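You operate a simulated robot arm through the tools that you are given. There is no shell and no other tool. Be economical: measure what you need, move in short steps, check, and stop when the job is done.

You are at the controls of a simulated two-armed robot. One attempt, no reset.

TASK
Pick up the bowl brush with one hand, pass it to the other hand and put it on the machine under shelf. Put the table foot on the make top away on the upkeep under shelf. Put the medium weight on the steel top. Take the garlic tub and put it in the square pan. Take the bran ball and leave it on the upkeep top. Put the lined jug on the steel top away on the bench edge. Pull the cooler door open. The order is free. Set down upright: medium weight, garlic tub, lined jug.

Only the result counts: the job must be done as asked and must still hold three seconds after the hand-in. Knocking over, shifting, dropping, spilling or breaking anything else fails it.

THE ROBOT
Two 7-joint arms with two-finger parallel grippers on one trunk, on a base that drives. Base frame: it is fixed to the floor where the robot stands at the start and does not move with it; the origin is under the middle of the robot, x ahead of it, y to its left, z up; the surface under the hand at the start is at about z = 900. Readings come in mm, rad, newtons and seconds.
The left shoulder is at the start at [70, 130, 1166], the right one opposite. With the tool pointing down near the work surface each hand reaches from about 220 to 520 mm from the robot's upright axis, wherever it stands, measured 20 degrees to its own side. Places, roughly: bench edge (54x19 cm) [2460, -2260, 900]; bowl brush (6x5x25 cm) [500, 0, 1000]; bran ball (7x7x4 cm) [-1200, 0, 900]; cooler door [2300, -3300, 1000]; garlic tub [-1250, 250, 250]; lined jug (14x9x13 cm) [600, 0, 900]; machine under shelf [-1400, 600, 200]; medium weight [750, -2500, 1000]; square pan (13x15x3 cm) [-1200, 2000, 900]; steel top [800, -400, 900]; table foot (8x8x8 cm) [500, -2600, 900]; upkeep top [-1400, 2500, 900]; upkeep under shelf [-1400, 2500, 200]. Payload 1.57 kg a hand.
The TCP of each hand is the grasp point between the finger pads, 30 mm short of the fingertips. In the tool frame z runs along the fingers and y along their closing line. Largest opening 80 mm; finger width 17, thickness 12; the body of the gripper, 40 by 82 mm, starts 80 mm behind the TCP.
Orientation is that of the tool frame in the base frame, as a unit quaternion [x, y, z, w]. With the fingers straight down and closing along the base's y, the tool's x points along the base's -x, its y along +y and its z along -z.

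THE INTERFACE
- The arms move only by the tool play_rows. It takes "left_plan", "right_plan" or both (then of equal length, played together; a hand with none holds still); each is a list of rows, each an object (a shift or turn left out is 0, a gripper value left out holds the last) with "offset": the shift along the tool's x, y, z in units of 150 mm (1.0 is 150 mm), a list of three; "turn": the turn, a rotation vector about the tool's x, y, z in units of 120 degrees (1.0 is 120 degrees), a list of three; "claw": the opening, from 0 (shut) to 1 (fully open). In form: [{"offset": [dx, dy, dz], "turn": [rx, ry, rz], "claw": claw}, ...]. A call has 1 to 12 rows; each row is the pose to reach, as a shift and turn from the pose commanded when the call began, along the tool's axes at that moment. A call with a number of a shift or a turn outside -1 to 1 is refused whole. A row lasts 0.2 s, in which the tool goes at most 50 mm and 0.15 rad; a call with a longer step from one row to the next is refused whole, and so is a gripper value outside its range. A pose out of reach is approached as far as the arm can. The call stops where the force on the tool passes 40 N (or 10 N more than at its start, if that is more) or the arm is blocked; 0.2 s more then pass. The fingers move at their own pace (about 108 mm/s each) and stop on an object; they squeeze with about 42 N. The grip force told is the motor's: it shows also when the fingers shut on nothing. Time passes only in rows, and 0.2 s behind the last, so rows that repeat a pose let the fingers close. The reply holds the time, the measured pose of the TCP, the force on the tool along the base axes, the opening and the grip force, in the units named above and with some noise, with the torque about the TCP (base axes, N m) and any sound that the robot's microphone picked up.
- Cameras (640 x 400 px; columns grow to the right, rows downward): "scene" is now at [135.9, 10, 1403.8]; the picture's right is [0.16, -0.99, 0.00], its down [-0.48, -0.08, -0.88] and it looks along [0.86, 0.14, -0.48] (base axes); focal length 290 px, centre (320, 200). "left" rides on the left gripper at [72, 7, -122] in its tool frame; the picture's right is [-0.09, 1.00, 0.00], its down [-0.84, -0.08, -0.54] and it looks along [-0.54, -0.05, 0.84] (tool axes); focal length 238 px, centre (320, 200). "right" rides on the right gripper at [72, -7, -122] in its tool frame; the picture's right is [0.09, 1.00, 0.00], its down [-0.84, 0.08, -0.54] and it looks along [-0.54, 0.05, 0.84] (tool axes); focal length 238 px, centre (320, 200). There is no depth. A picture from a camera that has moved, and an enlarged one, comes with that camera's place and axes in the base frame and with its lens. The place of the scene camera against the robot may be out by one fixed shift of up to 12 mm in any direction.
- get_image(camera): a new picture of that camera. No time passes.
- lift_body(by): slides the trunk up (or, below 0, down) by that many mm; the arms and the scene camera ride with it, the base frame stays. It gives what a move gives, with no picture.
- base_move(legs): drives the robot by 1 to 6 legs, each [ahead, left, turn to the left] in mm, mm and rad, along the robot's own axes; the way and the turn of a leg run together, so that a leg with both is an arc; at most 1500 mm and 3.142 rad a leg. The arms and the cameras ride along, it lands a little off, and it stops where it bumps. It gives what a move gives.
- turn_head(pan, tilt): turns the head with the scene camera to pan (to the left, within 1.501 rad either way) and tilt (down, from -0.506 to 1.204), counted from straight ahead of the robot. It gives what a move gives.
- zoom(camera, box): a new picture of the part [left, top, right, bottom] of that camera's present view, enlarged. No time passes.
- job_done(): hands the job in; it is judged then, once.

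Go step by step. Nothing tells you exact positions but the pictures and the camera data: compare them with the known pose of the tool, close in by small moves and look again before you grip or let go. The budget is 207 turns and 190 pictures, counting those below and the enlarged ones. Unless the task says otherwise, let go and move clear before handing in.

The tools are called after "Emit:" by a JSON object that holds its "op" and its "data". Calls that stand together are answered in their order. play_rows: Moves the arms, as the interface text tells. Its arguments: {"type":"object","properties":{"left_plan":{"type":"array"},"right_plan":{"type":"array"}},"required":[]} The other tools are called the same way: lift_body (by) slides the trunk up or down; base_move (legs) drives the base; turn_head (pan, tilt) turns the head that bears the scene camera; get_image (camera) takes a picture; zoom (camera, box) takes an enlarged picture of a part of a camera's view; job_done () hands the job in.

At the start:

```text
time: 0.0
left_tcp_pos: [329.6, 186.0, 1248.8]
left_tool_rot: [0.0, 1.0, 0.0, 0.001]
left_contact_force: [-0.6, -0.6, -0.6]
left_ft_torque: [-0.01, 0.02, 0.01]
left_finger_gap: 79.8
left_gripper_force: 0.1
right_tcp_pos: [411.5, -87.0, 1135.2]
right_tool_rot: [0.0, 1.0, 0.0, 0.0]
right_contact_force: [0.3, 0.0, 0.2]
right_ft_torque: [0.01, -0.01, 0.0]
right_finger_gap: 80.0
right_gripper_force: 0.1
trunk travel left (down, up): [-804.0, 136.0]
robot x, y, heading: [0.3, -0.9, 0.0]
head pan, tilt: [0.164, 0.503]
```

scene: 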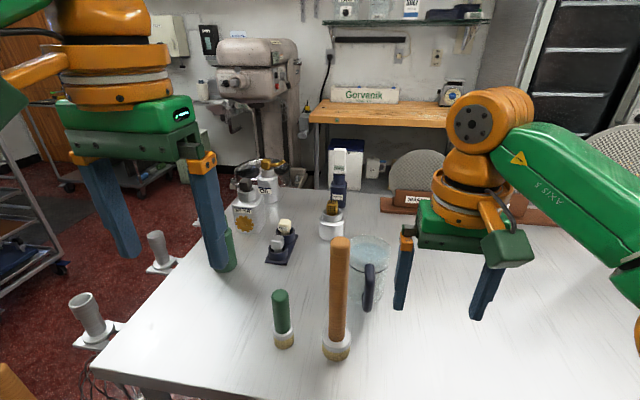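
right: 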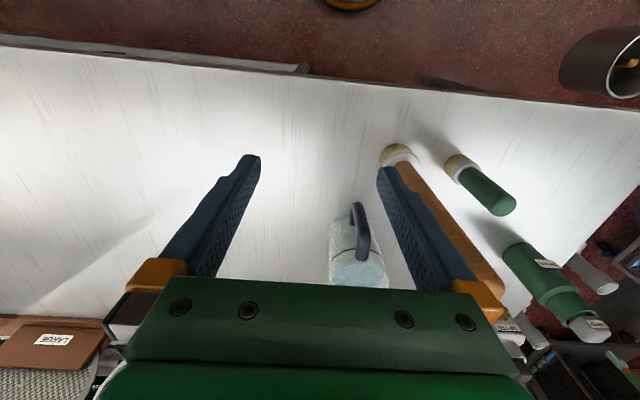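
left: 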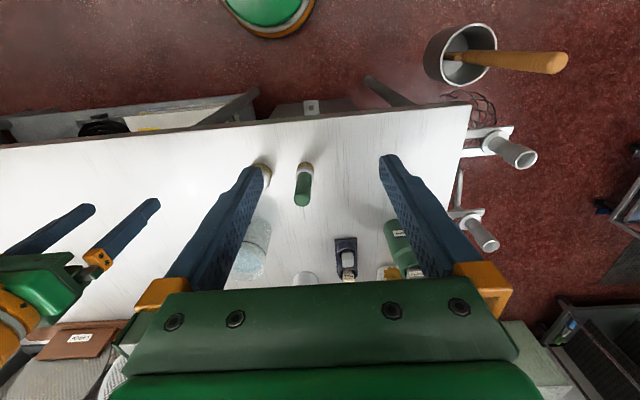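

I see the steel table ahead with standing brushes (wooden and green handled) and a glass jug with a dark handle. I'll look closer first.

Emit:
{"op": "zoom", "data": {"camera": "scene", "box": [220, 130, 480, 380]}}

Emit:
{"op": "turn_head", "data": {"pan": -1.2, "tilt": 0.35}}

Emit:
{"op": "get_image", "data": {"camera": "scene"}}

Emit:
{"op": "turn_head", "data": {"pan": 1.5, "tilt": 0.35}}

Emit:
{"op": "get_image", "data": {"camera": "scene"}}

```text
1.60 times, centred on (350, 255) of scene
camera zoom: at [135.9, 10.0, 1403.8], right [0.16, -0.99, 0.0], down [-0.48, -0.08, -0.88], along [0.86, 0.14, -0.48], focal length 464 px, centre (272, 112)
```

zoom: 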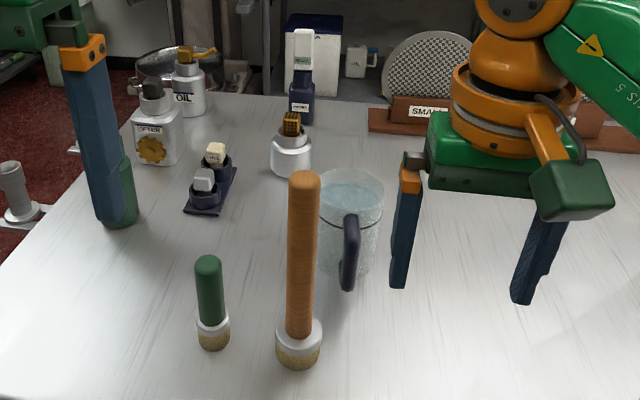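

```text
time: 1.5
left_tcp_pos: [330.2, 187.6, 1250.2]
left_tool_rot: [0.001, 1.0, 0.0, 0.001]
left_contact_force: [-0.2, 1.2, 0.1]
left_ft_torque: [0.04, 0.0, 0.0]
left_finger_gap: 80.1
left_gripper_force: 0.1
right_tcp_pos: [411.1, -86.9, 1135.3]
right_tool_rot: [-0.001, 1.0, 0.0, 0.0]
right_contact_force: [0.7, 0.3, 0.0]
right_ft_torque: [0.01, -0.04, 0.03]
right_finger_gap: 80.0
right_gripper_force: 0.0
trunk travel left (down, up): [-804.0, 136.0]
robot x, y, heading: [2.7, 1.6, -0.0]
head pan, tilt: [-1.201, 0.351]
```

```text
185 pictures are left
camera scene: at [80.0, -91.6, 1417.8], right [-0.93, -0.36, 0.0], down [-0.12, 0.32, -0.94], along [0.34, -0.88, -0.34], focal length 290 px, centre (320, 200)
```

scene: 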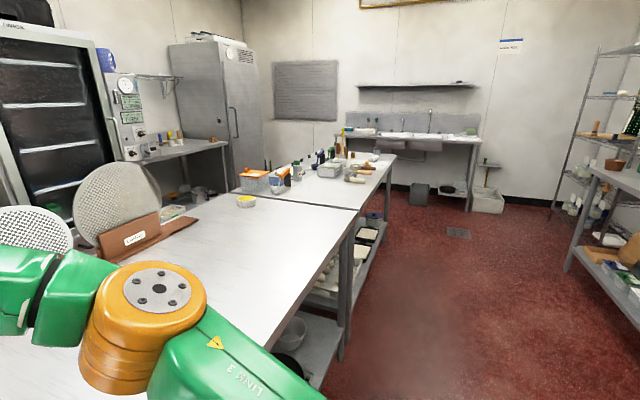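

```text
time: 3.9
left_tcp_pos: [330.3, 187.0, 1248.0]
left_tool_rot: [0.0, 1.0, 0.001, 0.001]
left_contact_force: [0.8, 0.0, 0.3]
left_ft_torque: [-0.06, 0.02, -0.02]
left_finger_gap: 80.0
left_gripper_force: 0.0
right_tcp_pos: [410.9, -86.4, 1134.8]
right_tool_rot: [0.0, 1.0, 0.001, 0.001]
right_contact_force: [0.6, 0.1, -0.5]
right_ft_torque: [-0.04, 0.0, 0.0]
right_finger_gap: 80.1
right_gripper_force: 0.0
trunk travel left (down, up): [-804.0, 136.0]
robot x, y, heading: [-1.2, -1.2, 0.002]
head pan, tilt: [1.499, 0.351]
```

```text
184 pictures are left
camera scene: at [53.0, 88.0, 1417.8], right [1.0, -0.07, 0.0], down [-0.02, -0.34, -0.94], along [0.07, 0.94, -0.34], focal length 290 px, centre (320, 200)
```

scene: 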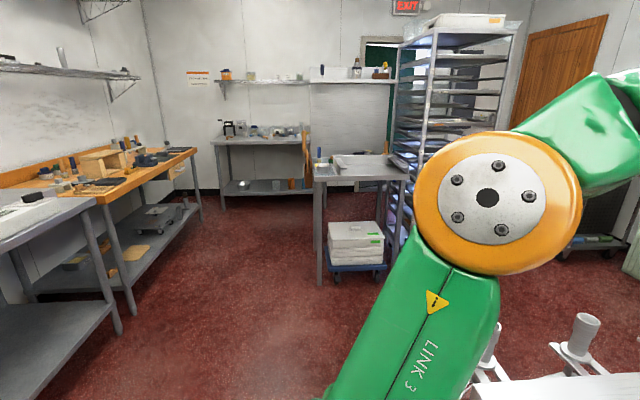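

The wooden-handled brush (25 cm) stands at about (475, 34). I raise the right hand and bring it over the brush.

Emit:
{"op": "turn_head", "data": {"pan": 0.1, "tilt": 0.6}}

Emit:
{"op": "play_rows", "data": {"right_plan": [{"offset": [0, 0, -0.3], "claw": 1}, {"offset": [0, 0, -0.6]}, {"offset": [0, 0, -0.75]}, {"offset": [-0.1, 0.3, -0.75]}, {"offset": [-0.25, 0.55, -0.75]}, {"offset": [-0.42, 0.8, -0.75]}, {"offset": [-0.42, 0.8, -0.75]}]}}

Emit:
{"op": "get_image", "data": {"camera": "right"}}

Emit:
{"op": "get_image", "data": {"camera": "scene"}}

```text
time: 5.4
left_tcp_pos: [330.1, 186.8, 1249.4]
left_tool_rot: [-0.001, 1.0, -0.001, 0.001]
left_contact_force: [0.7, -0.1, 0.3]
left_ft_torque: [0.02, -0.02, 0.03]
left_finger_gap: 80.0
left_gripper_force: 0.1
right_tcp_pos: [410.8, -87.4, 1134.7]
right_tool_rot: [0.0, 1.0, 0.0, 0.0]
right_contact_force: [-0.6, 0.0, -0.1]
right_ft_torque: [-0.01, -0.02, -0.02]
right_finger_gap: 80.0
right_gripper_force: 0.2
trunk travel left (down, up): [-804.0, 136.0]
robot x, y, heading: [0.4, 0.8, -0.0]
head pan, tilt: [0.099, 0.6]
```

```text
time: 7.0
left_tcp_pos: [330.1, 186.6, 1250.1]
left_tool_rot: [0.0, 1.0, 0.0, 0.0]
left_contact_force: [0.3, 0.1, 0.1]
left_ft_torque: [0.0, 0.0, -0.02]
left_finger_gap: 79.8
left_gripper_force: 0.0
right_tcp_pos: [384.7, -39.6, 1193.0]
right_tool_rot: [0.0, 1.0, 0.002, 0.0]
right_contact_force: [-0.2, -0.3, 0.9]
right_ft_torque: [0.0, 0.0, 0.0]
right_finger_gap: 80.0
right_gripper_force: 0.0
right hand out of reach, approached as far as the arm can: row 2, 3, 4, 5, 6, 7
trunk travel left (down, up): [-804.0, 136.0]
robot x, y, heading: [-0.2, -0.1, -0.002]
head pan, tilt: [0.099, 0.6]
```

```text
183 pictures are left
camera right: at [312.9, -46.0, 1314.6], right [-0.09, 1.0, 0.0], down [0.84, 0.08, 0.54], along [0.54, 0.05, -0.84], focal length 238 px, centre (320, 200)
```

right: 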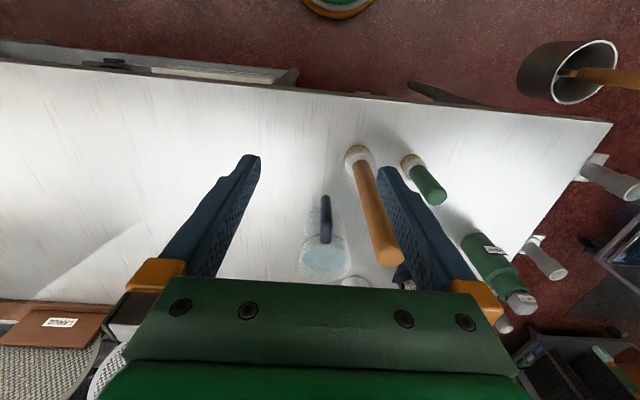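

```text
182 pictures are left
camera scene: at [134.2, 3.4, 1395.0], right [0.1, -1.0, 0.0], down [-0.56, -0.06, -0.82], along [0.82, 0.08, -0.57], focal length 290 px, centre (320, 200)
```

scene: 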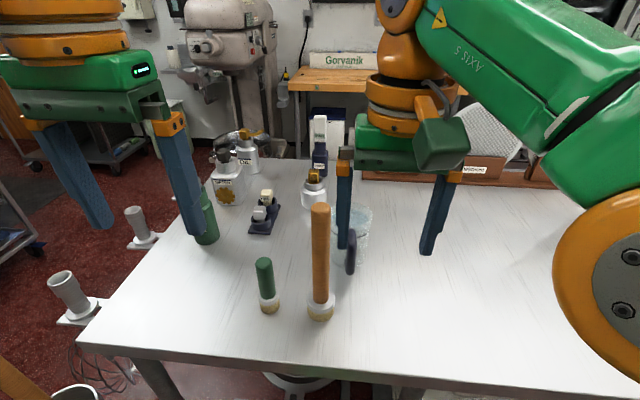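

The reach upward ran out, so I raise the trunk and then go over the brush.

Emit:
{"op": "lift_body", "data": {"by": 130}}

Emit:
{"op": "play_rows", "data": {"right_plan": [{"offset": [0, 0.2, 0.15]}, {"offset": [-0.2, 0.35, 0.3]}, {"offset": [-0.4, 0.49, 0.4]}, {"offset": [-0.6, 0.49, 0.5]}, {"offset": [-0.6, 0.49, 0.5]}]}}

Emit:
{"op": "get_image", "data": {"camera": "right"}}

```text
time: 8.6
left_tcp_pos: [329.9, 187.8, 1378.2]
left_tool_rot: [0.001, 1.0, 0.0, 0.001]
left_contact_force: [0.2, -0.4, -0.5]
left_ft_torque: [0.01, 0.01, -0.02]
left_finger_gap: 80.0
left_gripper_force: 0.2
right_tcp_pos: [384.5, -37.8, 1321.9]
right_tool_rot: [0.0, 1.0, 0.0, 0.0]
right_contact_force: [0.4, -0.2, 0.1]
right_ft_torque: [-0.02, 0.0, 0.01]
right_finger_gap: 80.1
right_gripper_force: 0.1
trunk travel left (down, up): [-934.0, 6.0]
robot x, y, heading: [-0.6, 1.1, -0.0]
head pan, tilt: [0.099, 0.6]
```

```text
time: 9.8
left_tcp_pos: [331.2, 187.6, 1378.7]
left_tool_rot: [0.0, 1.0, -0.002, 0.0]
left_contact_force: [-0.8, -0.1, 0.2]
left_ft_torque: [-0.01, 0.04, 0.02]
left_finger_gap: 79.9
left_gripper_force: 0.1
right_tcp_pos: [416.2, 20.8, 1219.6]
right_tool_rot: [-0.001, 1.0, 0.0, -0.001]
right_contact_force: [0.4, 1.3, -0.2]
right_ft_torque: [-0.05, -0.03, -0.02]
right_finger_gap: 80.1
right_gripper_force: 0.1
right hand out of reach, approached as far as the arm can: row 2, 3, 4, 5
trunk travel left (down, up): [-934.0, 6.0]
robot x, y, heading: [-4.2, 1.6, 0.001]
head pan, tilt: [0.099, 0.6]
```

```text
181 pictures are left
camera right: at [344.9, 13.8, 1342.2], right [-0.09, 1.0, 0.0], down [0.84, 0.08, 0.54], along [0.54, 0.05, -0.84], focal length 238 px, centre (320, 200)
```

right: 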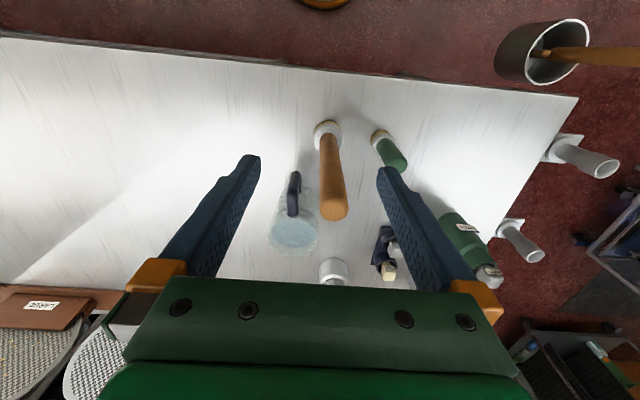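

The top of the brush is at about (478, 38), slightly beyond this hand's reach. I shift the base left to put the brush on the right hand's own side.

Emit:
{"op": "base_move", "data": {"legs": [[0, 140, 0]]}}

Emit:
{"op": "get_image", "data": {"camera": "right"}}

```text
time: 11.2
left_tcp_pos: [329.7, 324.9, 1379.1]
left_tool_rot: [0.001, 1.0, 0.002, 0.001]
left_contact_force: [-0.7, 0.1, 0.5]
left_ft_torque: [0.05, -0.01, 0.03]
left_finger_gap: 80.2
left_gripper_force: 0.1
right_tcp_pos: [415.6, 157.7, 1220.4]
right_tool_rot: [-0.001, 1.0, 0.003, -0.001]
right_contact_force: [0.0, -0.1, -0.2]
right_ft_torque: [0.04, -0.01, 0.03]
right_finger_gap: 80.1
right_gripper_force: 0.0
trunk travel left (down, up): [-934.0, 6.0]
robot x, y, heading: [-2.3, 141.4, 0.003]
head pan, tilt: [0.099, 0.6]
```

```text
180 pictures are left
camera right: at [344.3, 150.5, 1342.8], right [-0.09, 1.0, 0.01], down [0.84, 0.08, 0.54], along [0.54, 0.05, -0.84], focal length 238 px, centre (320, 200)
```

right: 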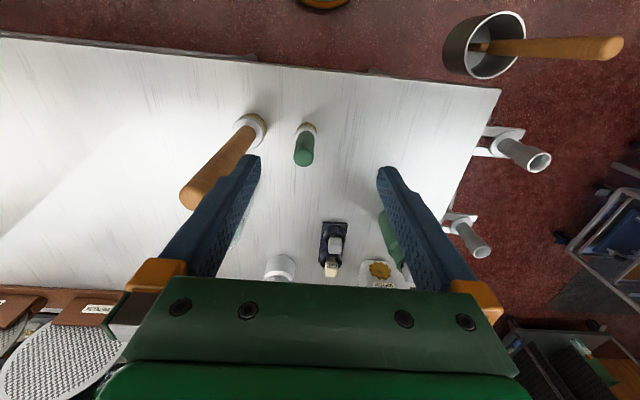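

Emit:
{"op": "play_rows", "data": {"right_plan": [{"offset": [0, -0.3, 0]}, {"offset": [-0.1, -0.55, 0]}, {"offset": [-0.25, -0.8, 0]}, {"offset": [-0.415, -0.8, 0]}, {"offset": [-0.415, -0.8, 0]}]}}

Emit:
{"op": "get_image", "data": {"camera": "right"}}

Emit:
{"op": "get_image", "data": {"camera": "scene"}}

```text
time: 12.4
left_tcp_pos: [328.6, 329.2, 1379.3]
left_tool_rot: [0.0, 1.0, 0.0, 0.001]
left_contact_force: [-0.9, 0.2, 1.0]
left_ft_torque: [0.01, 0.0, -0.03]
left_finger_gap: 80.2
left_gripper_force: 0.0
right_tcp_pos: [461.9, 43.3, 1220.2]
right_tool_rot: [-0.001, 1.0, 0.0, -0.001]
right_contact_force: [-0.4, 0.0, -0.4]
right_ft_torque: [0.04, 0.0, 0.0]
right_finger_gap: 79.8
right_gripper_force: 0.0
right hand out of reach, approached as far as the arm can: row 4, 5
trunk travel left (down, up): [-934.0, 6.0]
robot x, y, heading: [-1.2, 145.2, -0.002]
head pan, tilt: [0.099, 0.6]
```

```text
179 pictures are left
camera right: at [389.7, 37.1, 1342.4], right [-0.09, 1.0, 0.0], down [0.84, 0.08, 0.54], along [0.54, 0.05, -0.84], focal length 238 px, centre (320, 200)
```

right: 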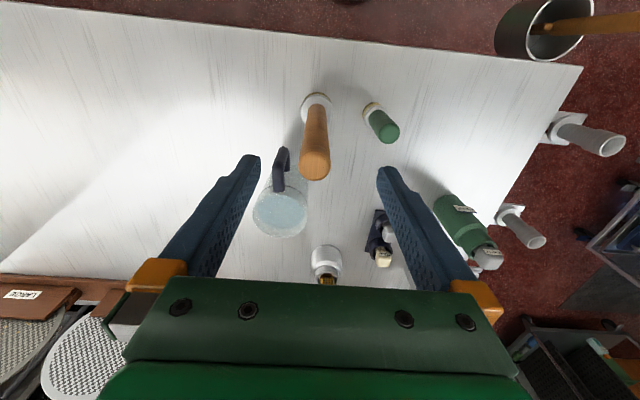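

```text
178 pictures are left
camera scene: at [133.4, 146.3, 1525.1], right [0.1, -0.99, 0.0], down [-0.56, -0.06, -0.83], along [0.82, 0.08, -0.56], focal length 290 px, centre (320, 200)
```

scene: 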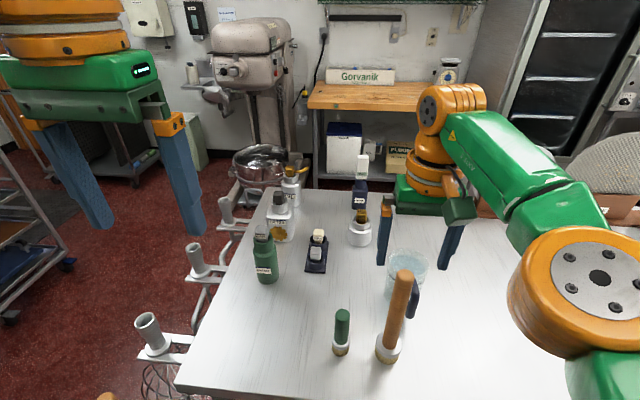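

Emit:
{"op": "play_rows", "data": {"right_plan": [{"offset": [-0.05, -0.02, 0.2]}, {"offset": [-0.09, -0.02, 0.4]}, {"offset": [-0.09, -0.02, 0.6]}, {"offset": [-0.09, -0.02, 0.68]}, {"offset": [-0.09, -0.02, 0.68]}]}}

Emit:
{"op": "get_image", "data": {"camera": "right"}}

Emit:
{"op": "get_image", "data": {"camera": "scene"}}

```text
time: 13.6
left_tcp_pos: [330.1, 329.8, 1380.4]
left_tool_rot: [0.001, 1.0, 0.0, -0.001]
left_contact_force: [1.1, 0.0, -0.2]
left_ft_torque: [-0.02, -0.02, 0.02]
left_finger_gap: 80.0
left_gripper_force: 0.0
right_tcp_pos: [473.7, 42.0, 1116.2]
right_tool_rot: [0.0, 1.0, 0.0, -0.001]
right_contact_force: [0.2, 0.2, 0.1]
right_ft_torque: [0.01, -0.03, 0.0]
right_finger_gap: 80.2
right_gripper_force: 0.1
trunk travel left (down, up): [-934.0, 6.0]
robot x, y, heading: [0.6, 141.5, -0.002]
head pan, tilt: [0.099, 0.6]
```

```text
177 pictures are left
camera right: at [403.3, 35.4, 1239.2], right [-0.09, 1.0, 0.0], down [0.84, 0.08, 0.54], along [0.54, 0.05, -0.84], focal length 238 px, centre (320, 200)
```

right: 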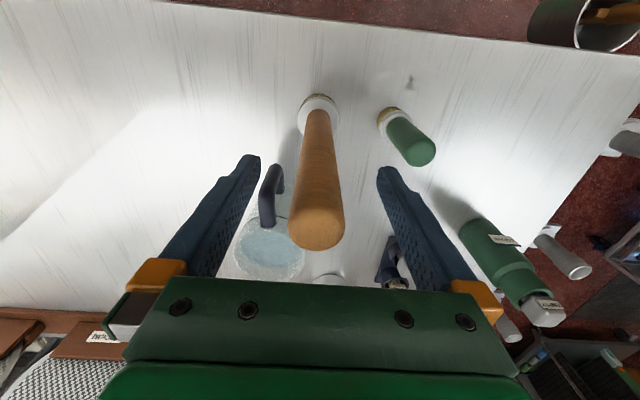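

```text
176 pictures are left
camera scene: at [134.4, 147.2, 1525.0], right [0.1, -0.99, 0.0], down [-0.56, -0.06, -0.82], along [0.82, 0.08, -0.57], focal length 290 px, centre (320, 200)
```

scene: 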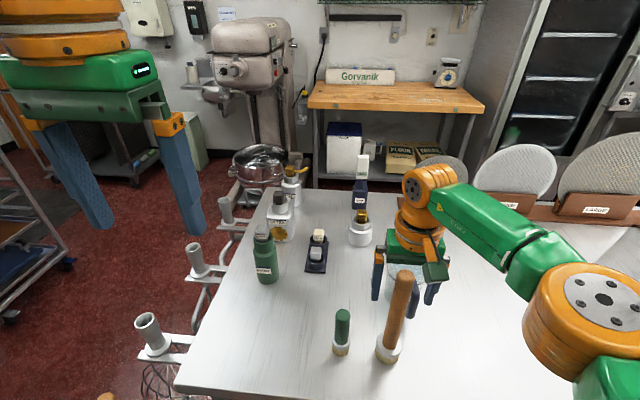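

The handle lies between the fingers. I close and lift slightly.

Emit:
{"op": "play_rows", "data": {"right_plan": [{"claw": 0}, {"claw": 0}, {"claw": 0}, {"claw": 0}]}}

Emit:
{"op": "play_rows", "data": {"right_plan": [{"offset": [0, 0, -0.15]}, {"offset": [0, 0, -0.3]}, {"offset": [0.05, 0, -0.45]}, {"offset": [0.05, 0, -0.5]}, {"offset": [0.05, 0, -0.5]}]}}

Emit:
{"op": "get_image", "data": {"camera": "scene"}}

```text
time: 14.6
left_tcp_pos: [329.8, 329.7, 1379.6]
left_tool_rot: [0.0, 1.0, 0.0, 0.0]
left_contact_force: [-0.5, -0.4, -0.7]
left_ft_torque: [-0.03, 0.03, 0.0]
left_finger_gap: 80.0
left_gripper_force: 0.0
right_tcp_pos: [474.1, 42.7, 1117.1]
right_tool_rot: [-0.001, 1.0, 0.0, -0.001]
right_contact_force: [-0.4, 0.4, -0.8]
right_ft_torque: [-0.16, 0.01, -0.01]
right_finger_gap: 29.0
right_gripper_force: 38.6
trunk travel left (down, up): [-934.0, 6.0]
robot x, y, heading: [-1.8, 140.3, 0.001]
head pan, tilt: [0.099, 0.6]
```

```text
time: 15.8
left_tcp_pos: [330.0, 329.8, 1378.8]
left_tool_rot: [0.0, 1.0, 0.0, 0.0]
left_contact_force: [0.3, 0.4, 0.2]
left_ft_torque: [0.0, 0.0, 0.02]
left_finger_gap: 79.9
left_gripper_force: 0.0
right_tcp_pos: [467.9, 42.9, 1192.2]
right_tool_rot: [0.0, 1.0, 0.0, 0.0]
right_contact_force: [0.0, 0.2, -0.9]
right_ft_torque: [0.15, 0.01, -0.01]
right_finger_gap: 29.1
right_gripper_force: 38.8
trunk travel left (down, up): [-934.0, 6.0]
robot x, y, heading: [1.1, 142.5, -0.006]
head pan, tilt: [0.099, 0.6]
```

```text
175 pictures are left
camera scene: at [134.9, 147.0, 1525.0], right [0.1, -0.99, 0.0], down [-0.56, -0.06, -0.82], along [0.82, 0.08, -0.57], focal length 290 px, centre (320, 200)
```

scene: 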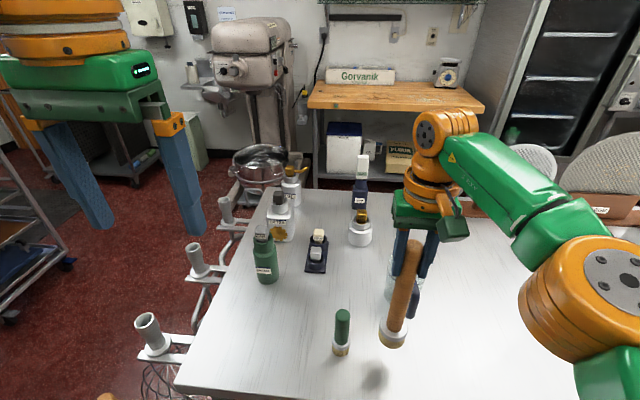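

Brush lifted. I back off from the table to have free room for the handover.

Emit:
{"op": "base_move", "data": {"legs": [[-250, 0, 0]]}}

Emit:
{"op": "play_rows", "data": {"left_plan": [{"offset": [0, 0, 0.1], "turn": [0, 0.07, 0]}, {"offset": [0, 0, 0.2], "turn": [0, 0.14, 0]}, {"offset": [0, 0, 0.3], "turn": [0, 0.21, 0]}, {"offset": [0, 0, 0.4], "turn": [0, 0.28, 0]}, {"offset": [0, 0, 0.5], "turn": [0, 0.35, 0]}, {"offset": [0, 0, 0.6], "turn": [0, 0.42, 0]}, {"offset": [0, 0, 0.7], "turn": [0, 0.49, 0]}, {"offset": [0, 0, 0.8], "turn": [0, 0.56, 0]}, {"offset": [0, 0, 0.9], "turn": [0, 0.63, 0]}, {"offset": [0, 0, 1.0], "turn": [0, 0.7, 0]}, {"offset": [0, 0, 1.0], "turn": [0, 0.75, 0]}, {"offset": [0, 0, 1.0], "turn": [0, 0.75, 0]}]}}

Emit:
{"op": "get_image", "data": {"camera": "scene"}}

```text
time: 17.6
left_tcp_pos: [92.0, 328.5, 1377.4]
left_tool_rot: [0.002, 1.0, 0.0, -0.002]
left_contact_force: [0.9, 0.1, -0.5]
left_ft_torque: [0.01, 0.06, 0.01]
left_finger_gap: 80.0
left_gripper_force: 0.0
right_tcp_pos: [226.3, 40.6, 1189.7]
right_tool_rot: [0.002, 1.0, 0.0, -0.002]
right_contact_force: [-0.2, -0.8, -0.5]
right_ft_torque: [0.16, 0.03, -0.03]
right_finger_gap: 28.9
right_gripper_force: 38.9
trunk travel left (down, up): [-934.0, 6.0]
robot x, y, heading: [-241.7, 143.9, -0.001]
head pan, tilt: [0.099, 0.6]
```

```text
time: 20.2
left_tcp_pos: [-67.3, 288.5, 1172.3]
left_tool_rot: [-0.001, -0.707, -0.001, 0.707]
left_contact_force: [-0.6, 0.2, 0.3]
left_ft_torque: [0.04, 0.0, -0.02]
left_finger_gap: 80.0
left_gripper_force: 0.0
left hand out of reach, approached as far as the arm can: row 1, 2, 3, 4, 5, 6, 7, 8, 9, 10, 11, 12
right_tcp_pos: [221.3, 40.0, 1192.8]
right_tool_rot: [0.001, 1.0, 0.0, 0.0]
right_contact_force: [0.2, 0.2, -1.0]
right_ft_torque: [0.11, 0.0, -0.03]
right_finger_gap: 29.0
right_gripper_force: 39.0
trunk travel left (down, up): [-934.0, 6.0]
robot x, y, heading: [-245.2, 142.0, -0.003]
head pan, tilt: [0.099, 0.6]
```

```text
174 pictures are left
camera scene: at [-110.9, 146.6, 1525.1], right [0.1, -1.0, 0.0], down [-0.56, -0.05, -0.83], along [0.82, 0.08, -0.56], focal length 290 px, centre (320, 200)
```

scene: 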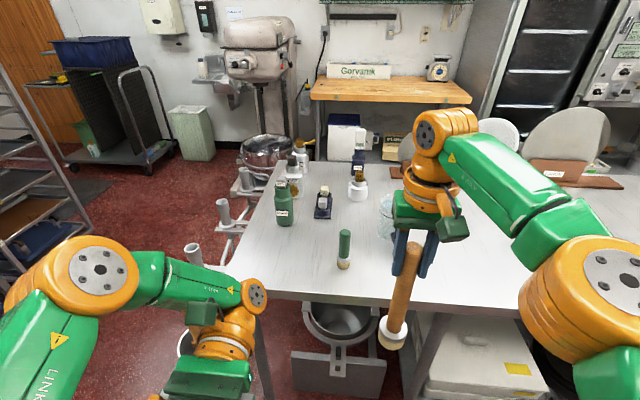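

The turn went the wrong way; I turn the left hand back and forward instead, in two calls.

Emit:
{"op": "play_rows", "data": {"left_plan": [{"offset": [0.1, 0, -0.1], "turn": [0, -0.07, 0]}, {"offset": [0.2, 0, -0.2], "turn": [0, -0.14, 0]}, {"offset": [0.3, 0, -0.3], "turn": [0, -0.21, 0]}, {"offset": [0.4, 0, -0.4], "turn": [0, -0.28, 0]}, {"offset": [0.5, 0, -0.5], "turn": [0, -0.35, 0]}, {"offset": [0.6, 0, -0.6], "turn": [0, -0.42, 0]}, {"offset": [0.6, 0, -0.7], "turn": [0, -0.49, 0]}, {"offset": [0.6, 0, -0.8], "turn": [0, -0.56, 0]}, {"offset": [0.6, 0, -0.9], "turn": [0, -0.63, 0]}, {"offset": [0.6, 0, -1.0], "turn": [0, -0.7, 0]}, {"offset": [0.6, 0, -1.0], "turn": [0, -0.75, 0]}, {"offset": [0.6, 0, -1.0], "turn": [0, -0.75, 0]}]}}

Emit:
{"op": "play_rows", "data": {"left_plan": [{"offset": [0, 0, 0.07], "turn": [0, -0.07, 0]}, {"offset": [0, 0, 0.14], "turn": [0, -0.14, 0]}, {"offset": [0, 0, 0.2], "turn": [0, -0.21, 0]}, {"offset": [0, 0, 0.27], "turn": [0, -0.28, 0]}, {"offset": [0, 0, 0.33], "turn": [0, -0.35, 0]}, {"offset": [0, 0, 0.4], "turn": [0, -0.42, 0]}, {"offset": [0, 0, 0.4], "turn": [0, -0.49, 0]}, {"offset": [0, 0, 0.4], "turn": [0, -0.56, 0]}, {"offset": [0, 0, 0.4], "turn": [0, -0.63, 0]}, {"offset": [0, 0, 0.4], "turn": [0, -0.7, 0]}, {"offset": [0, 0, 0.4], "turn": [0, -0.75, 0]}, {"offset": [0, 0, 0.4], "turn": [0, -0.75, 0]}]}}

Emit:
{"op": "get_image", "data": {"camera": "scene"}}

Emit:
{"op": "get_image", "data": {"camera": "left"}}

```text
time: 22.8
left_tcp_pos: [82.2, 287.8, 1260.4]
left_tool_rot: [0.002, 1.0, -0.001, 0.0]
left_contact_force: [0.0, -0.2, -0.4]
left_ft_torque: [0.02, 0.01, 0.0]
left_finger_gap: 80.1
left_gripper_force: 0.2
right_tcp_pos: [220.8, 41.1, 1192.9]
right_tool_rot: [0.002, 1.0, -0.001, 0.0]
right_contact_force: [-0.6, 0.5, -0.8]
right_ft_torque: [0.12, 0.01, -0.04]
right_finger_gap: 28.9
right_gripper_force: 38.4
trunk travel left (down, up): [-934.0, 6.0]
robot x, y, heading: [-245.3, 145.1, -0.005]
head pan, tilt: [0.099, 0.6]
```

```text
time: 25.4
left_tcp_pos: [168.3, 237.8, 1216.5]
left_tool_rot: [0.001, 0.708, 0.0, 0.706]
left_contact_force: [-0.4, 0.0, 0.0]
left_ft_torque: [-0.02, -0.02, 0.0]
left_finger_gap: 80.0
left_gripper_force: 0.1
left hand out of reach, approached as far as the arm can: row 5, 6, 7, 8, 9, 10, 11, 12
right_tcp_pos: [220.9, 40.6, 1193.3]
right_tool_rot: [0.002, 1.0, 0.001, -0.001]
right_contact_force: [-0.5, 0.0, -1.6]
right_ft_torque: [0.13, -0.01, -0.01]
right_finger_gap: 28.9
right_gripper_force: 39.1
trunk travel left (down, up): [-934.0, 6.0]
robot x, y, heading: [-243.8, 143.1, -0.004]
head pan, tilt: [0.099, 0.6]
```

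```text
173 pictures are left
camera scene: at [-110.6, 145.5, 1525.0], right [0.1, -1.0, 0.0], down [-0.56, -0.05, -0.82], along [0.82, 0.08, -0.57], focal length 290 px, centre (320, 200)
```

scene: 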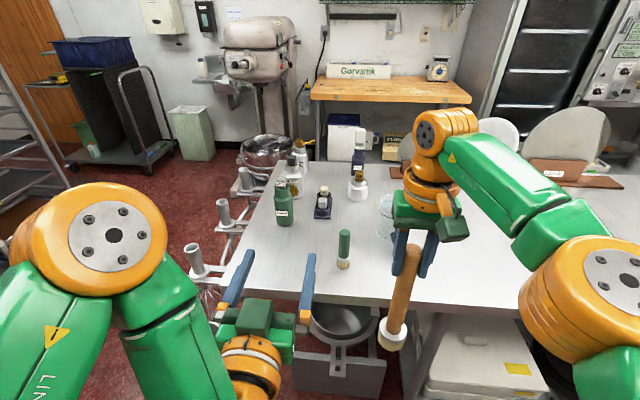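

```text
172 pictures are left
camera left: at [45.6, 244.1, 1145.1], right [0.0, 1.0, 0.09], down [-0.54, -0.08, 0.84], along [0.84, -0.05, 0.54], focal length 238 px, centre (320, 200)
```

left: 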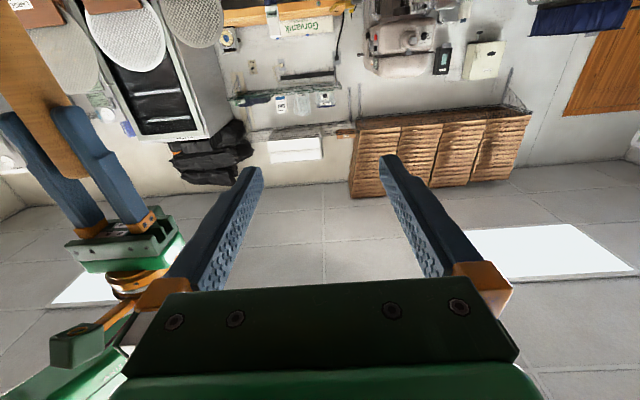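

Emit:
{"op": "play_rows", "data": {"left_plan": [{"offset": [0.2, 0, -0.05]}, {"offset": [0.4, 0, -0.1]}, {"offset": [0.6, 0, -0.2]}, {"offset": [0.8, 0, -0.25]}, {"offset": [0.8, 0, -0.25]}]}}

```text
time: 26.6
left_tcp_pos: [181.2, 182.8, 1140.0]
left_tool_rot: [0.001, 0.707, -0.001, 0.707]
left_contact_force: [-0.9, 0.3, 0.0]
left_ft_torque: [0.03, 0.01, 0.06]
left_finger_gap: 79.9
left_gripper_force: 0.1
left hand out of reach, approached as far as the arm can: row 1, 2, 3, 4, 5
right_tcp_pos: [222.0, 41.6, 1192.3]
right_tool_rot: [0.002, 1.0, 0.001, -0.001]
right_contact_force: [0.3, 0.5, 0.5]
right_ft_torque: [-0.12, 0.02, -0.01]
right_finger_gap: 29.1
right_gripper_force: 39.1
trunk travel left (down, up): [-934.0, 6.0]
robot x, y, heading: [-242.4, 145.3, -0.001]
head pan, tilt: [0.099, 0.6]
```

Pointing straight ahead has a minimum reach, so I yaw the left hand to come in from the left side.

Emit:
{"op": "play_rows", "data": {"left_plan": [{"offset": [0, 0.1, 0], "turn": [0.07, 0, 0]}, {"offset": [0.0, 0.2, -0.05], "turn": [0.14, 0, 0]}, {"offset": [0.05, 0.2, -0.1], "turn": [0.21, 0, 0]}, {"offset": [0.1, 0.2, -0.1], "turn": [0.28, 0, 0]}, {"offset": [0.15, 0.2, -0.1], "turn": [0.35, 0, 0]}, {"offset": [0.2, 0.2, -0.1], "turn": [0.42, 0, 0]}, {"offset": [0.25, 0.2, -0.1], "turn": [0.48, 0, 0]}, {"offset": [0.25, 0.2, -0.1], "turn": [0.5, 0, 0]}, {"offset": [0.25, 0.2, -0.1], "turn": [0.5, 0, 0]}]}}

Emit:
{"op": "get_image", "data": {"camera": "scene"}}

```text
time: 28.6
left_tcp_pos: [118.2, 134.0, 1187.5]
left_tool_rot: [0.162, 0.716, -0.123, 0.667]
left_contact_force: [0.6, -0.1, 0.1]
left_ft_torque: [0.01, 0.0, 0.0]
left_finger_gap: 79.8
left_gripper_force: 0.1
left hand out of reach, approached as far as the arm can: row 1, 2, 3, 4, 5, 6, 7, 8, 9
right_tcp_pos: [221.7, 40.0, 1192.4]
right_tool_rot: [0.002, 1.0, 0.0, -0.001]
right_contact_force: [0.2, -0.4, -1.3]
right_ft_torque: [-0.15, 0.02, 0.06]
right_finger_gap: 29.0
right_gripper_force: 39.0
trunk travel left (down, up): [-934.0, 6.0]
robot x, y, heading: [-242.2, 143.3, -0.003]
head pan, tilt: [0.099, 0.6]
```

```text
171 pictures are left
camera scene: at [-110.3, 146.5, 1525.0], right [0.1, -1.0, 0.0], down [-0.56, -0.05, -0.82], along [0.82, 0.08, -0.57], focal length 290 px, centre (320, 200)
```

scene: 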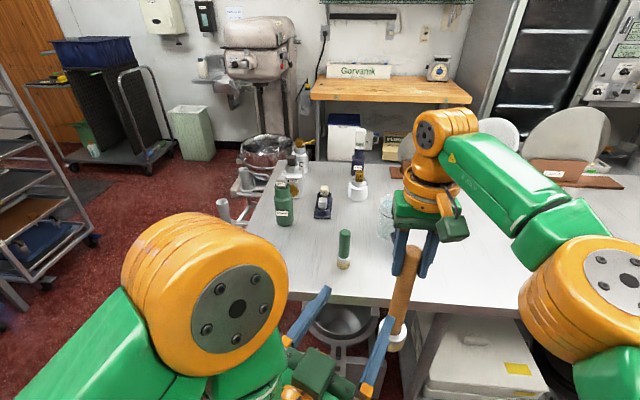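

The left arm is cramped near shoulder height. I back up a little more and bring both hands lower, where horizontal pointing should be easier.

Emit:
{"op": "base_move", "data": {"legs": [[-120, 0, 0]]}}

Emit:
{"op": "play_rows", "data": {"right_plan": [{"offset": [0, 0, 0.25]}, {"offset": [0, 0, 0.5]}, {"offset": [0, 0, 0.75]}, {"offset": [0, 0, 1.0]}, {"offset": [0, 0, 1.0]}], "left_plan": [{"offset": [0.25, 0.15, 0]}, {"offset": [0.5, 0.3, 0]}, {"offset": [0.75, 0.4, 0]}, {"offset": [1.0, 0.4, 0]}, {"offset": [1.0, 0.4, 0]}]}}

Emit:
{"op": "get_image", "data": {"camera": "scene"}}

```text
time: 29.8
left_tcp_pos: [2.9, 135.4, 1184.9]
left_tool_rot: [0.161, 0.718, -0.124, 0.666]
left_contact_force: [-1.0, 0.2, -0.7]
left_ft_torque: [0.03, 0.0, -0.03]
left_finger_gap: 79.9
left_gripper_force: 0.0
right_tcp_pos: [106.8, 41.2, 1188.8]
right_tool_rot: [0.0, 1.0, 0.0, -0.004]
right_contact_force: [1.0, -0.6, -0.9]
right_ft_torque: [-0.11, 0.02, 0.01]
right_finger_gap: 28.7
right_gripper_force: 38.8
trunk travel left (down, up): [-934.0, 6.0]
robot x, y, heading: [-367.1, 143.8, -0.01]
head pan, tilt: [0.099, 0.6]
```

```text
time: 31.0
left_tcp_pos: [-11.8, 137.3, 1171.5]
left_tool_rot: [0.155, 0.72, -0.117, 0.666]
left_contact_force: [0.5, 0.6, -0.5]
left_ft_torque: [0.0, 0.01, -0.01]
left_finger_gap: 79.8
left_gripper_force: 0.1
left hand out of reach, approached as far as the arm can: row 1, 2, 3, 4, 5
right_tcp_pos: [100.9, 39.7, 1041.0]
right_tool_rot: [0.001, 1.0, 0.0, 0.0]
right_contact_force: [0.0, 0.4, -1.2]
right_ft_torque: [0.13, 0.02, 0.04]
right_finger_gap: 29.2
right_gripper_force: 38.9
trunk travel left (down, up): [-934.0, 6.0]
robot x, y, heading: [-368.5, 145.1, 0.002]
head pan, tilt: [0.099, 0.6]
```

```text
170 pictures are left
camera scene: at [-229.8, 146.9, 1524.9], right [0.1, -1.0, 0.0], down [-0.56, -0.05, -0.82], along [0.82, 0.08, -0.57], focal length 290 px, centre (320, 200)
```

scene: 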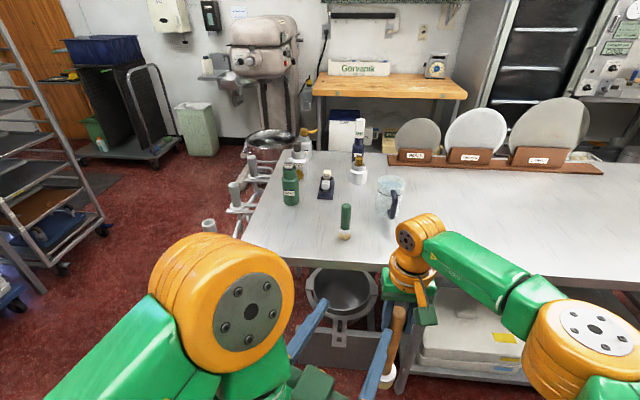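

The left arm is stuck in a bad posture; I return it to pointing down, out to the left and lower, before tilting it again.

Emit:
{"op": "play_rows", "data": {"left_plan": [{"offset": [0, 0.15, 0], "turn": [0, 0.07, 0]}, {"offset": [0, 0.3, 0], "turn": [0, 0.14, 0]}, {"offset": [0, 0.45, 0], "turn": [0, 0.21, 0]}, {"offset": [0.1, 0.6, 0], "turn": [0, 0.28, 0]}, {"offset": [0.2, 0.7, 0], "turn": [0, 0.35, 0]}, {"offset": [0.3, 0.8, 0], "turn": [0, 0.42, 0]}, {"offset": [0.4, 0.9, 0], "turn": [0, 0.49, 0]}, {"offset": [0.5, 0.9, 0], "turn": [0, 0.56, 0]}, {"offset": [0.6, 0.9, 0], "turn": [0, 0.63, 0]}, {"offset": [0.7, 0.9, 0], "turn": [0, 0.7, 0]}, {"offset": [0.8, 0.9, 0], "turn": [0, 0.75, 0]}, {"offset": [0.9, 0.9, 0], "turn": [0, 0.75, 0]}]}}

Emit:
{"op": "get_image", "data": {"camera": "scene"}}

```text
time: 33.6
left_tcp_pos: [35.3, 271.0, 1046.0]
left_tool_rot: [0.201, 0.979, 0.027, -0.034]
left_contact_force: [-0.3, 0.0, 0.6]
left_ft_torque: [0.0, -0.03, -0.01]
left_finger_gap: 80.0
left_gripper_force: 0.1
left hand out of reach, approached as far as the arm can: row 1, 2, 3
right_tcp_pos: [99.0, 41.4, 1041.2]
right_tool_rot: [0.001, 1.0, 0.0, -0.001]
right_contact_force: [0.1, -0.4, -1.5]
right_ft_torque: [-0.11, 0.02, -0.03]
right_finger_gap: 28.9
right_gripper_force: 38.7
trunk travel left (down, up): [-934.0, 6.0]
robot x, y, heading: [-367.6, 142.5, -0.002]
head pan, tilt: [0.099, 0.6]
```

```text
169 pictures are left
camera scene: at [-230.5, 147.2, 1525.0], right [0.1, -1.0, 0.0], down [-0.56, -0.05, -0.82], along [0.82, 0.08, -0.57], focal length 290 px, centre (320, 200)
```

scene: 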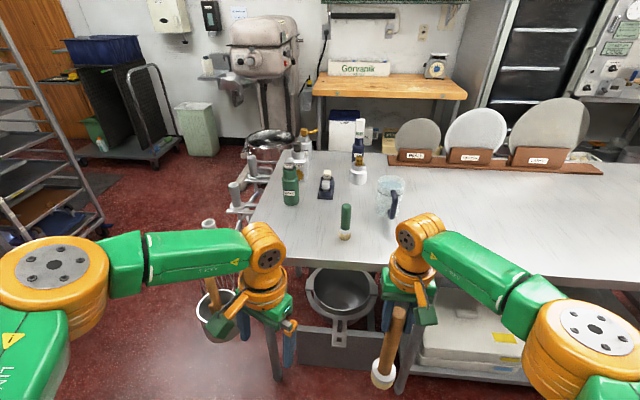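

The left arm is now in a natural posture. I'll yaw it, then tilt it to point toward the right hand, so it grips the handle from the left side.

Emit:
{"op": "play_rows", "data": {"left_plan": [{"turn": [0, 0, 0.07]}, {"turn": [0, 0, 0.14]}, {"turn": [0, 0, 0.21]}, {"turn": [0, 0, 0.28]}, {"turn": [0, 0, 0.35]}, {"turn": [0, 0, 0.39]}, {"turn": [0, 0, 0.39]}]}}

Emit:
{"op": "play_rows", "data": {"left_plan": [{"offset": [0, 0, 0.06], "turn": [0, -0.07, 0]}, {"offset": [0, 0, 0.12], "turn": [0, -0.14, 0]}, {"offset": [0, 0, 0.18], "turn": [0, -0.21, 0]}, {"offset": [0, 0, 0.24], "turn": [0, -0.28, 0]}, {"offset": [0, 0, 0.3], "turn": [0, -0.35, 0]}, {"offset": [0, 0, 0.36], "turn": [0, -0.42, 0]}, {"offset": [0, 0, 0.42], "turn": [0, -0.49, 0]}, {"offset": [0, 0, 0.48], "turn": [0, -0.56, 0]}, {"offset": [0, 0, 0.54], "turn": [0, -0.63, 0]}, {"offset": [0, 0, 0.6], "turn": [0, -0.7, 0]}, {"offset": [0, 0, 0.65], "turn": [0, -0.75, 0]}, {"offset": [0, 0, 0.65], "turn": [0, -0.75, 0]}]}}

Emit:
{"op": "get_image", "data": {"camera": "scene"}}

```text
time: 35.2
left_tcp_pos: [-25.0, 214.7, 1067.9]
left_tool_rot: [0.533, 0.844, 0.008, -0.054]
left_contact_force: [0.9, -0.7, -0.3]
left_ft_torque: [0.0, 0.01, -0.01]
left_finger_gap: 79.9
left_gripper_force: 0.2
left hand out of reach, approached as far as the arm can: row 4, 5, 6, 7
right_tcp_pos: [100.4, 39.9, 1040.8]
right_tool_rot: [0.001, 1.0, 0.001, -0.001]
right_contact_force: [0.1, 0.4, -1.0]
right_ft_torque: [0.1, 0.03, -0.02]
right_finger_gap: 28.9
right_gripper_force: 38.7
trunk travel left (down, up): [-934.0, 6.0]
robot x, y, heading: [-366.7, 140.6, -0.006]
head pan, tilt: [0.099, 0.6]
```

```text
time: 37.8
left_tcp_pos: [-41.7, 215.9, 971.1]
left_tool_rot: [0.382, 0.635, -0.371, 0.56]
left_contact_force: [-0.4, 0.6, 0.4]
left_ft_torque: [-0.04, 0.02, -0.02]
left_finger_gap: 80.0
left_gripper_force: 0.1
right_tcp_pos: [99.7, 40.1, 1041.4]
right_tool_rot: [0.001, 1.0, 0.0, 0.0]
right_contact_force: [-0.3, 0.1, -0.8]
right_ft_torque: [-0.09, 0.02, 0.01]
right_finger_gap: 29.0
right_gripper_force: 38.4
trunk travel left (down, up): [-934.0, 6.0]
robot x, y, heading: [-361.6, 147.2, -0.007]
head pan, tilt: [0.099, 0.6]
```

```text
168 pictures are left
camera scene: at [-230.6, 147.1, 1525.0], right [0.1, -1.0, 0.0], down [-0.56, -0.05, -0.82], along [0.82, 0.08, -0.57], focal length 290 px, centre (320, 200)
```

scene: 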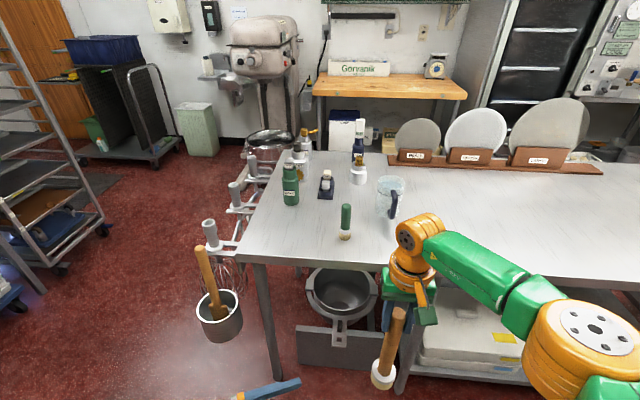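

Emit:
{"op": "play_rows", "data": {"left_plan": [{"offset": [0, 0.2, 0]}, {"offset": [0, 0.35, 0.15]}, {"offset": [0, 0.35, 0.4]}, {"offset": [0, 0.35, 0.65]}, {"offset": [0, 0.35, 0.9]}, {"offset": [0, 0.35, 0.9]}]}}

Emit:
{"op": "turn_head", "data": {"pan": 0.0, "tilt": 0.9}}

Emit:
{"op": "get_image", "data": {"camera": "scene"}}

Emit:
{"op": "get_image", "data": {"camera": "left"}}

```text
time: 39.2
left_tcp_pos: [63.9, 119.0, 958.1]
left_tool_rot: [0.381, 0.635, -0.371, 0.56]
left_contact_force: [0.1, 0.2, -0.7]
left_ft_torque: [0.02, -0.01, 0.0]
left_finger_gap: 80.1
left_gripper_force: 0.0
right_tcp_pos: [99.4, 40.8, 1041.1]
right_tool_rot: [0.0, 1.0, -0.001, -0.001]
right_contact_force: [0.2, 0.0, -2.1]
right_ft_torque: [-0.07, -0.01, 0.01]
right_finger_gap: 29.2
right_gripper_force: 38.7
trunk travel left (down, up): [-934.0, 6.0]
robot x, y, heading: [-362.9, 144.2, -0.002]
head pan, tilt: [0.099, 0.6]
```

```text
time: 40.0
left_tcp_pos: [64.6, 118.7, 957.1]
left_tool_rot: [0.382, 0.634, -0.371, 0.56]
left_contact_force: [-0.5, 0.5, -0.7]
left_ft_torque: [-0.02, 0.02, 0.01]
left_finger_gap: 80.2
left_gripper_force: 0.0
right_tcp_pos: [99.1, 40.4, 1041.8]
right_tool_rot: [0.001, 1.0, 0.0, -0.001]
right_contact_force: [-0.1, -1.2, -1.1]
right_ft_torque: [-0.13, 0.03, 0.0]
right_finger_gap: 28.7
right_gripper_force: 38.5
trunk travel left (down, up): [-934.0, 6.0]
robot x, y, heading: [-364.4, 143.2, -0.003]
head pan, tilt: [0.0, 0.901]
```

```text
167 pictures are left
camera scene: at [-243.2, 138.6, 1500.3], right [0.0, -1.0, 0.0], down [-0.78, 0.0, -0.62], along [0.62, 0.0, -0.78], focal length 290 px, centre (320, 200)
```

scene: 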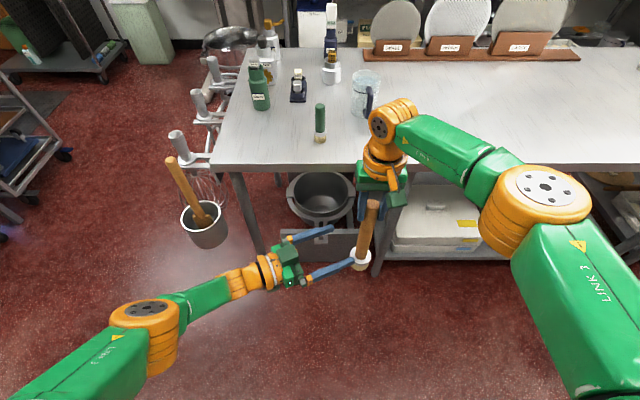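

```text
166 pictures are left
camera left: at [11.5, 236.7, 897.9], right [0.9, 0.42, 0.05], down [-0.23, 0.4, 0.89], along [0.36, -0.81, 0.46], focal length 238 px, centre (320, 200)
```

left: 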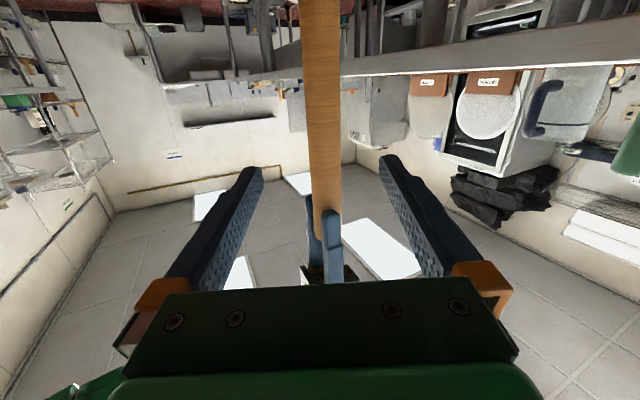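

The handle is centred between the left fingers. I advance and close.

Emit:
{"op": "play_rows", "data": {"left_plan": [{"offset": [0, 0, 0.2]}, {"offset": [0, 0, 0.4]}, {"offset": [0, 0, 0.55]}, {"offset": [0, 0, 0.55]}, {"offset": [0, 0, 0.55], "claw": 0}, {"offset": [0, 0, 0.55], "claw": 0}, {"offset": [0, 0, 0.55], "claw": 0}, {"offset": [0, 0, 0.55], "claw": 0}]}}

Emit:
{"op": "get_image", "data": {"camera": "left"}}

Emit:
{"op": "zoom", "data": {"camera": "scene", "box": [220, 140, 440, 300]}}

```text
time: 41.6
left_tcp_pos: [76.0, 54.2, 968.9]
left_tool_rot: [0.379, 0.639, -0.366, 0.56]
left_contact_force: [3.3, 0.3, 1.0]
left_ft_torque: [0.69, 1.01, -0.36]
left_finger_gap: 29.6
left_gripper_force: 39.3
left hand out of reach, approached as far as the arm can: row 1, 2, 3, 4, 5, 6, 7
right_tcp_pos: [97.6, 35.7, 1040.7]
right_tool_rot: [0.003, 1.0, -0.006, -0.004]
right_contact_force: [-3.1, -0.4, -2.5]
right_ft_torque: [-0.74, -0.81, 0.46]
right_finger_gap: 28.7
right_gripper_force: 39.0
trunk travel left (down, up): [-934.0, 6.0]
robot x, y, heading: [-364.0, 145.6, -0.003]
head pan, tilt: [0.0, 0.901]
stopped in row 7 (left hand): the force on the tool passed its limit at 42 N (the readings are from after the stop); the commanded pose is now the measured one
```

```text
165 pictures are left
camera left: at [22.4, 170.9, 910.6], right [0.9, 0.43, 0.05], down [-0.24, 0.39, 0.89], along [0.37, -0.81, 0.45], focal length 238 px, centre (320, 200)
```

left: 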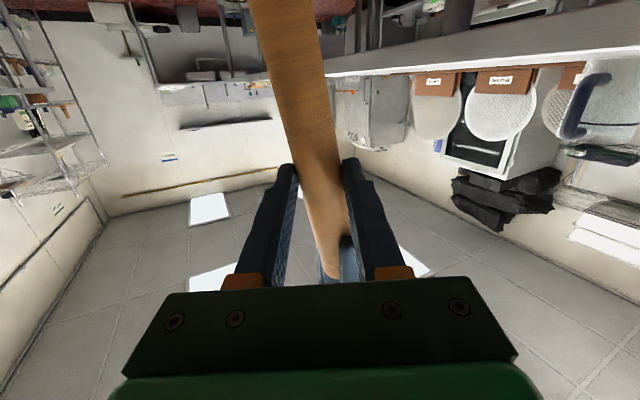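

```text
2.50 times, centred on (330, 220) of scene
camera zoom: at [-243.1, 137.9, 1500.2], right [0.0, -1.0, 0.0], down [-0.78, 0.0, -0.62], along [0.62, 0.0, -0.78], focal length 724 px, centre (295, 150)
```

zoom: 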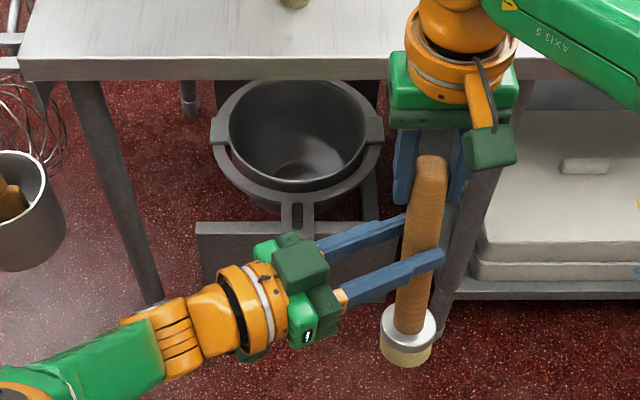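

Both hands hold the handle. I release the right and lift it clear.

Emit:
{"op": "play_rows", "data": {"right_plan": [{"claw": 1}, {"claw": 1}, {"offset": [0, 0, 0], "claw": 1}, {"offset": [0, 0, -0.25]}, {"offset": [0, 0, -0.5]}, {"offset": [0, 0, -0.75]}, {"offset": [0, 0, -0.8]}]}}

Emit:
{"op": "get_image", "data": {"camera": "scene"}}

Emit:
{"op": "get_image", "data": {"camera": "left"}}

```text
time: 43.2
left_tcp_pos: [75.1, 53.4, 969.4]
left_tool_rot: [0.38, 0.638, -0.367, 0.561]
left_contact_force: [-0.4, -0.6, -0.7]
left_ft_torque: [0.01, 0.01, 0.07]
left_finger_gap: 27.6
left_gripper_force: 38.0
right_tcp_pos: [99.9, 37.4, 1162.4]
right_tool_rot: [0.003, 1.0, -0.005, -0.004]
right_contact_force: [0.3, -0.1, -0.2]
right_ft_torque: [-0.01, -0.04, 0.0]
right_finger_gap: 79.7
right_gripper_force: 0.1
trunk travel left (down, up): [-934.0, 6.0]
robot x, y, heading: [-363.7, 144.3, -0.004]
head pan, tilt: [0.0, 0.901]
```

```text
163 pictures are left
camera scene: at [-243.1, 138.5, 1500.2], right [0.0, -1.0, 0.0], down [-0.78, 0.0, -0.62], along [0.62, 0.0, -0.78], focal length 290 px, centre (320, 200)
```

scene: 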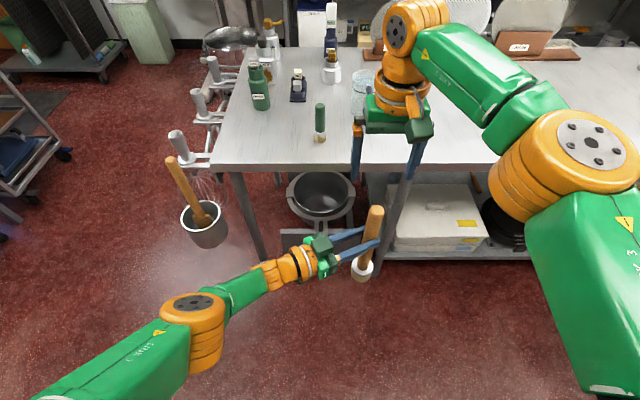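

```text
162 pictures are left
camera left: at [22.4, 171.0, 910.6], right [0.9, 0.43, 0.05], down [-0.24, 0.39, 0.89], along [0.37, -0.81, 0.45], focal length 238 px, centre (320, 200)
```

left: 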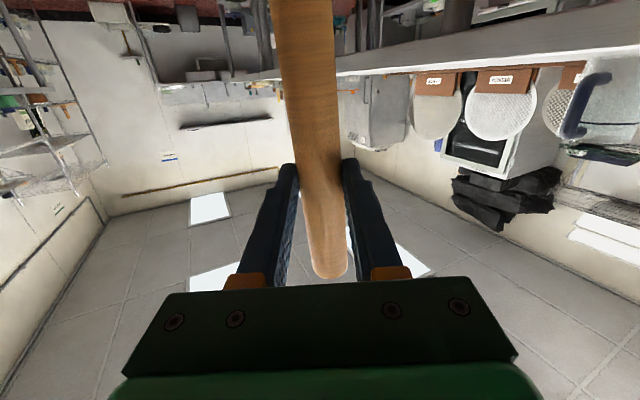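

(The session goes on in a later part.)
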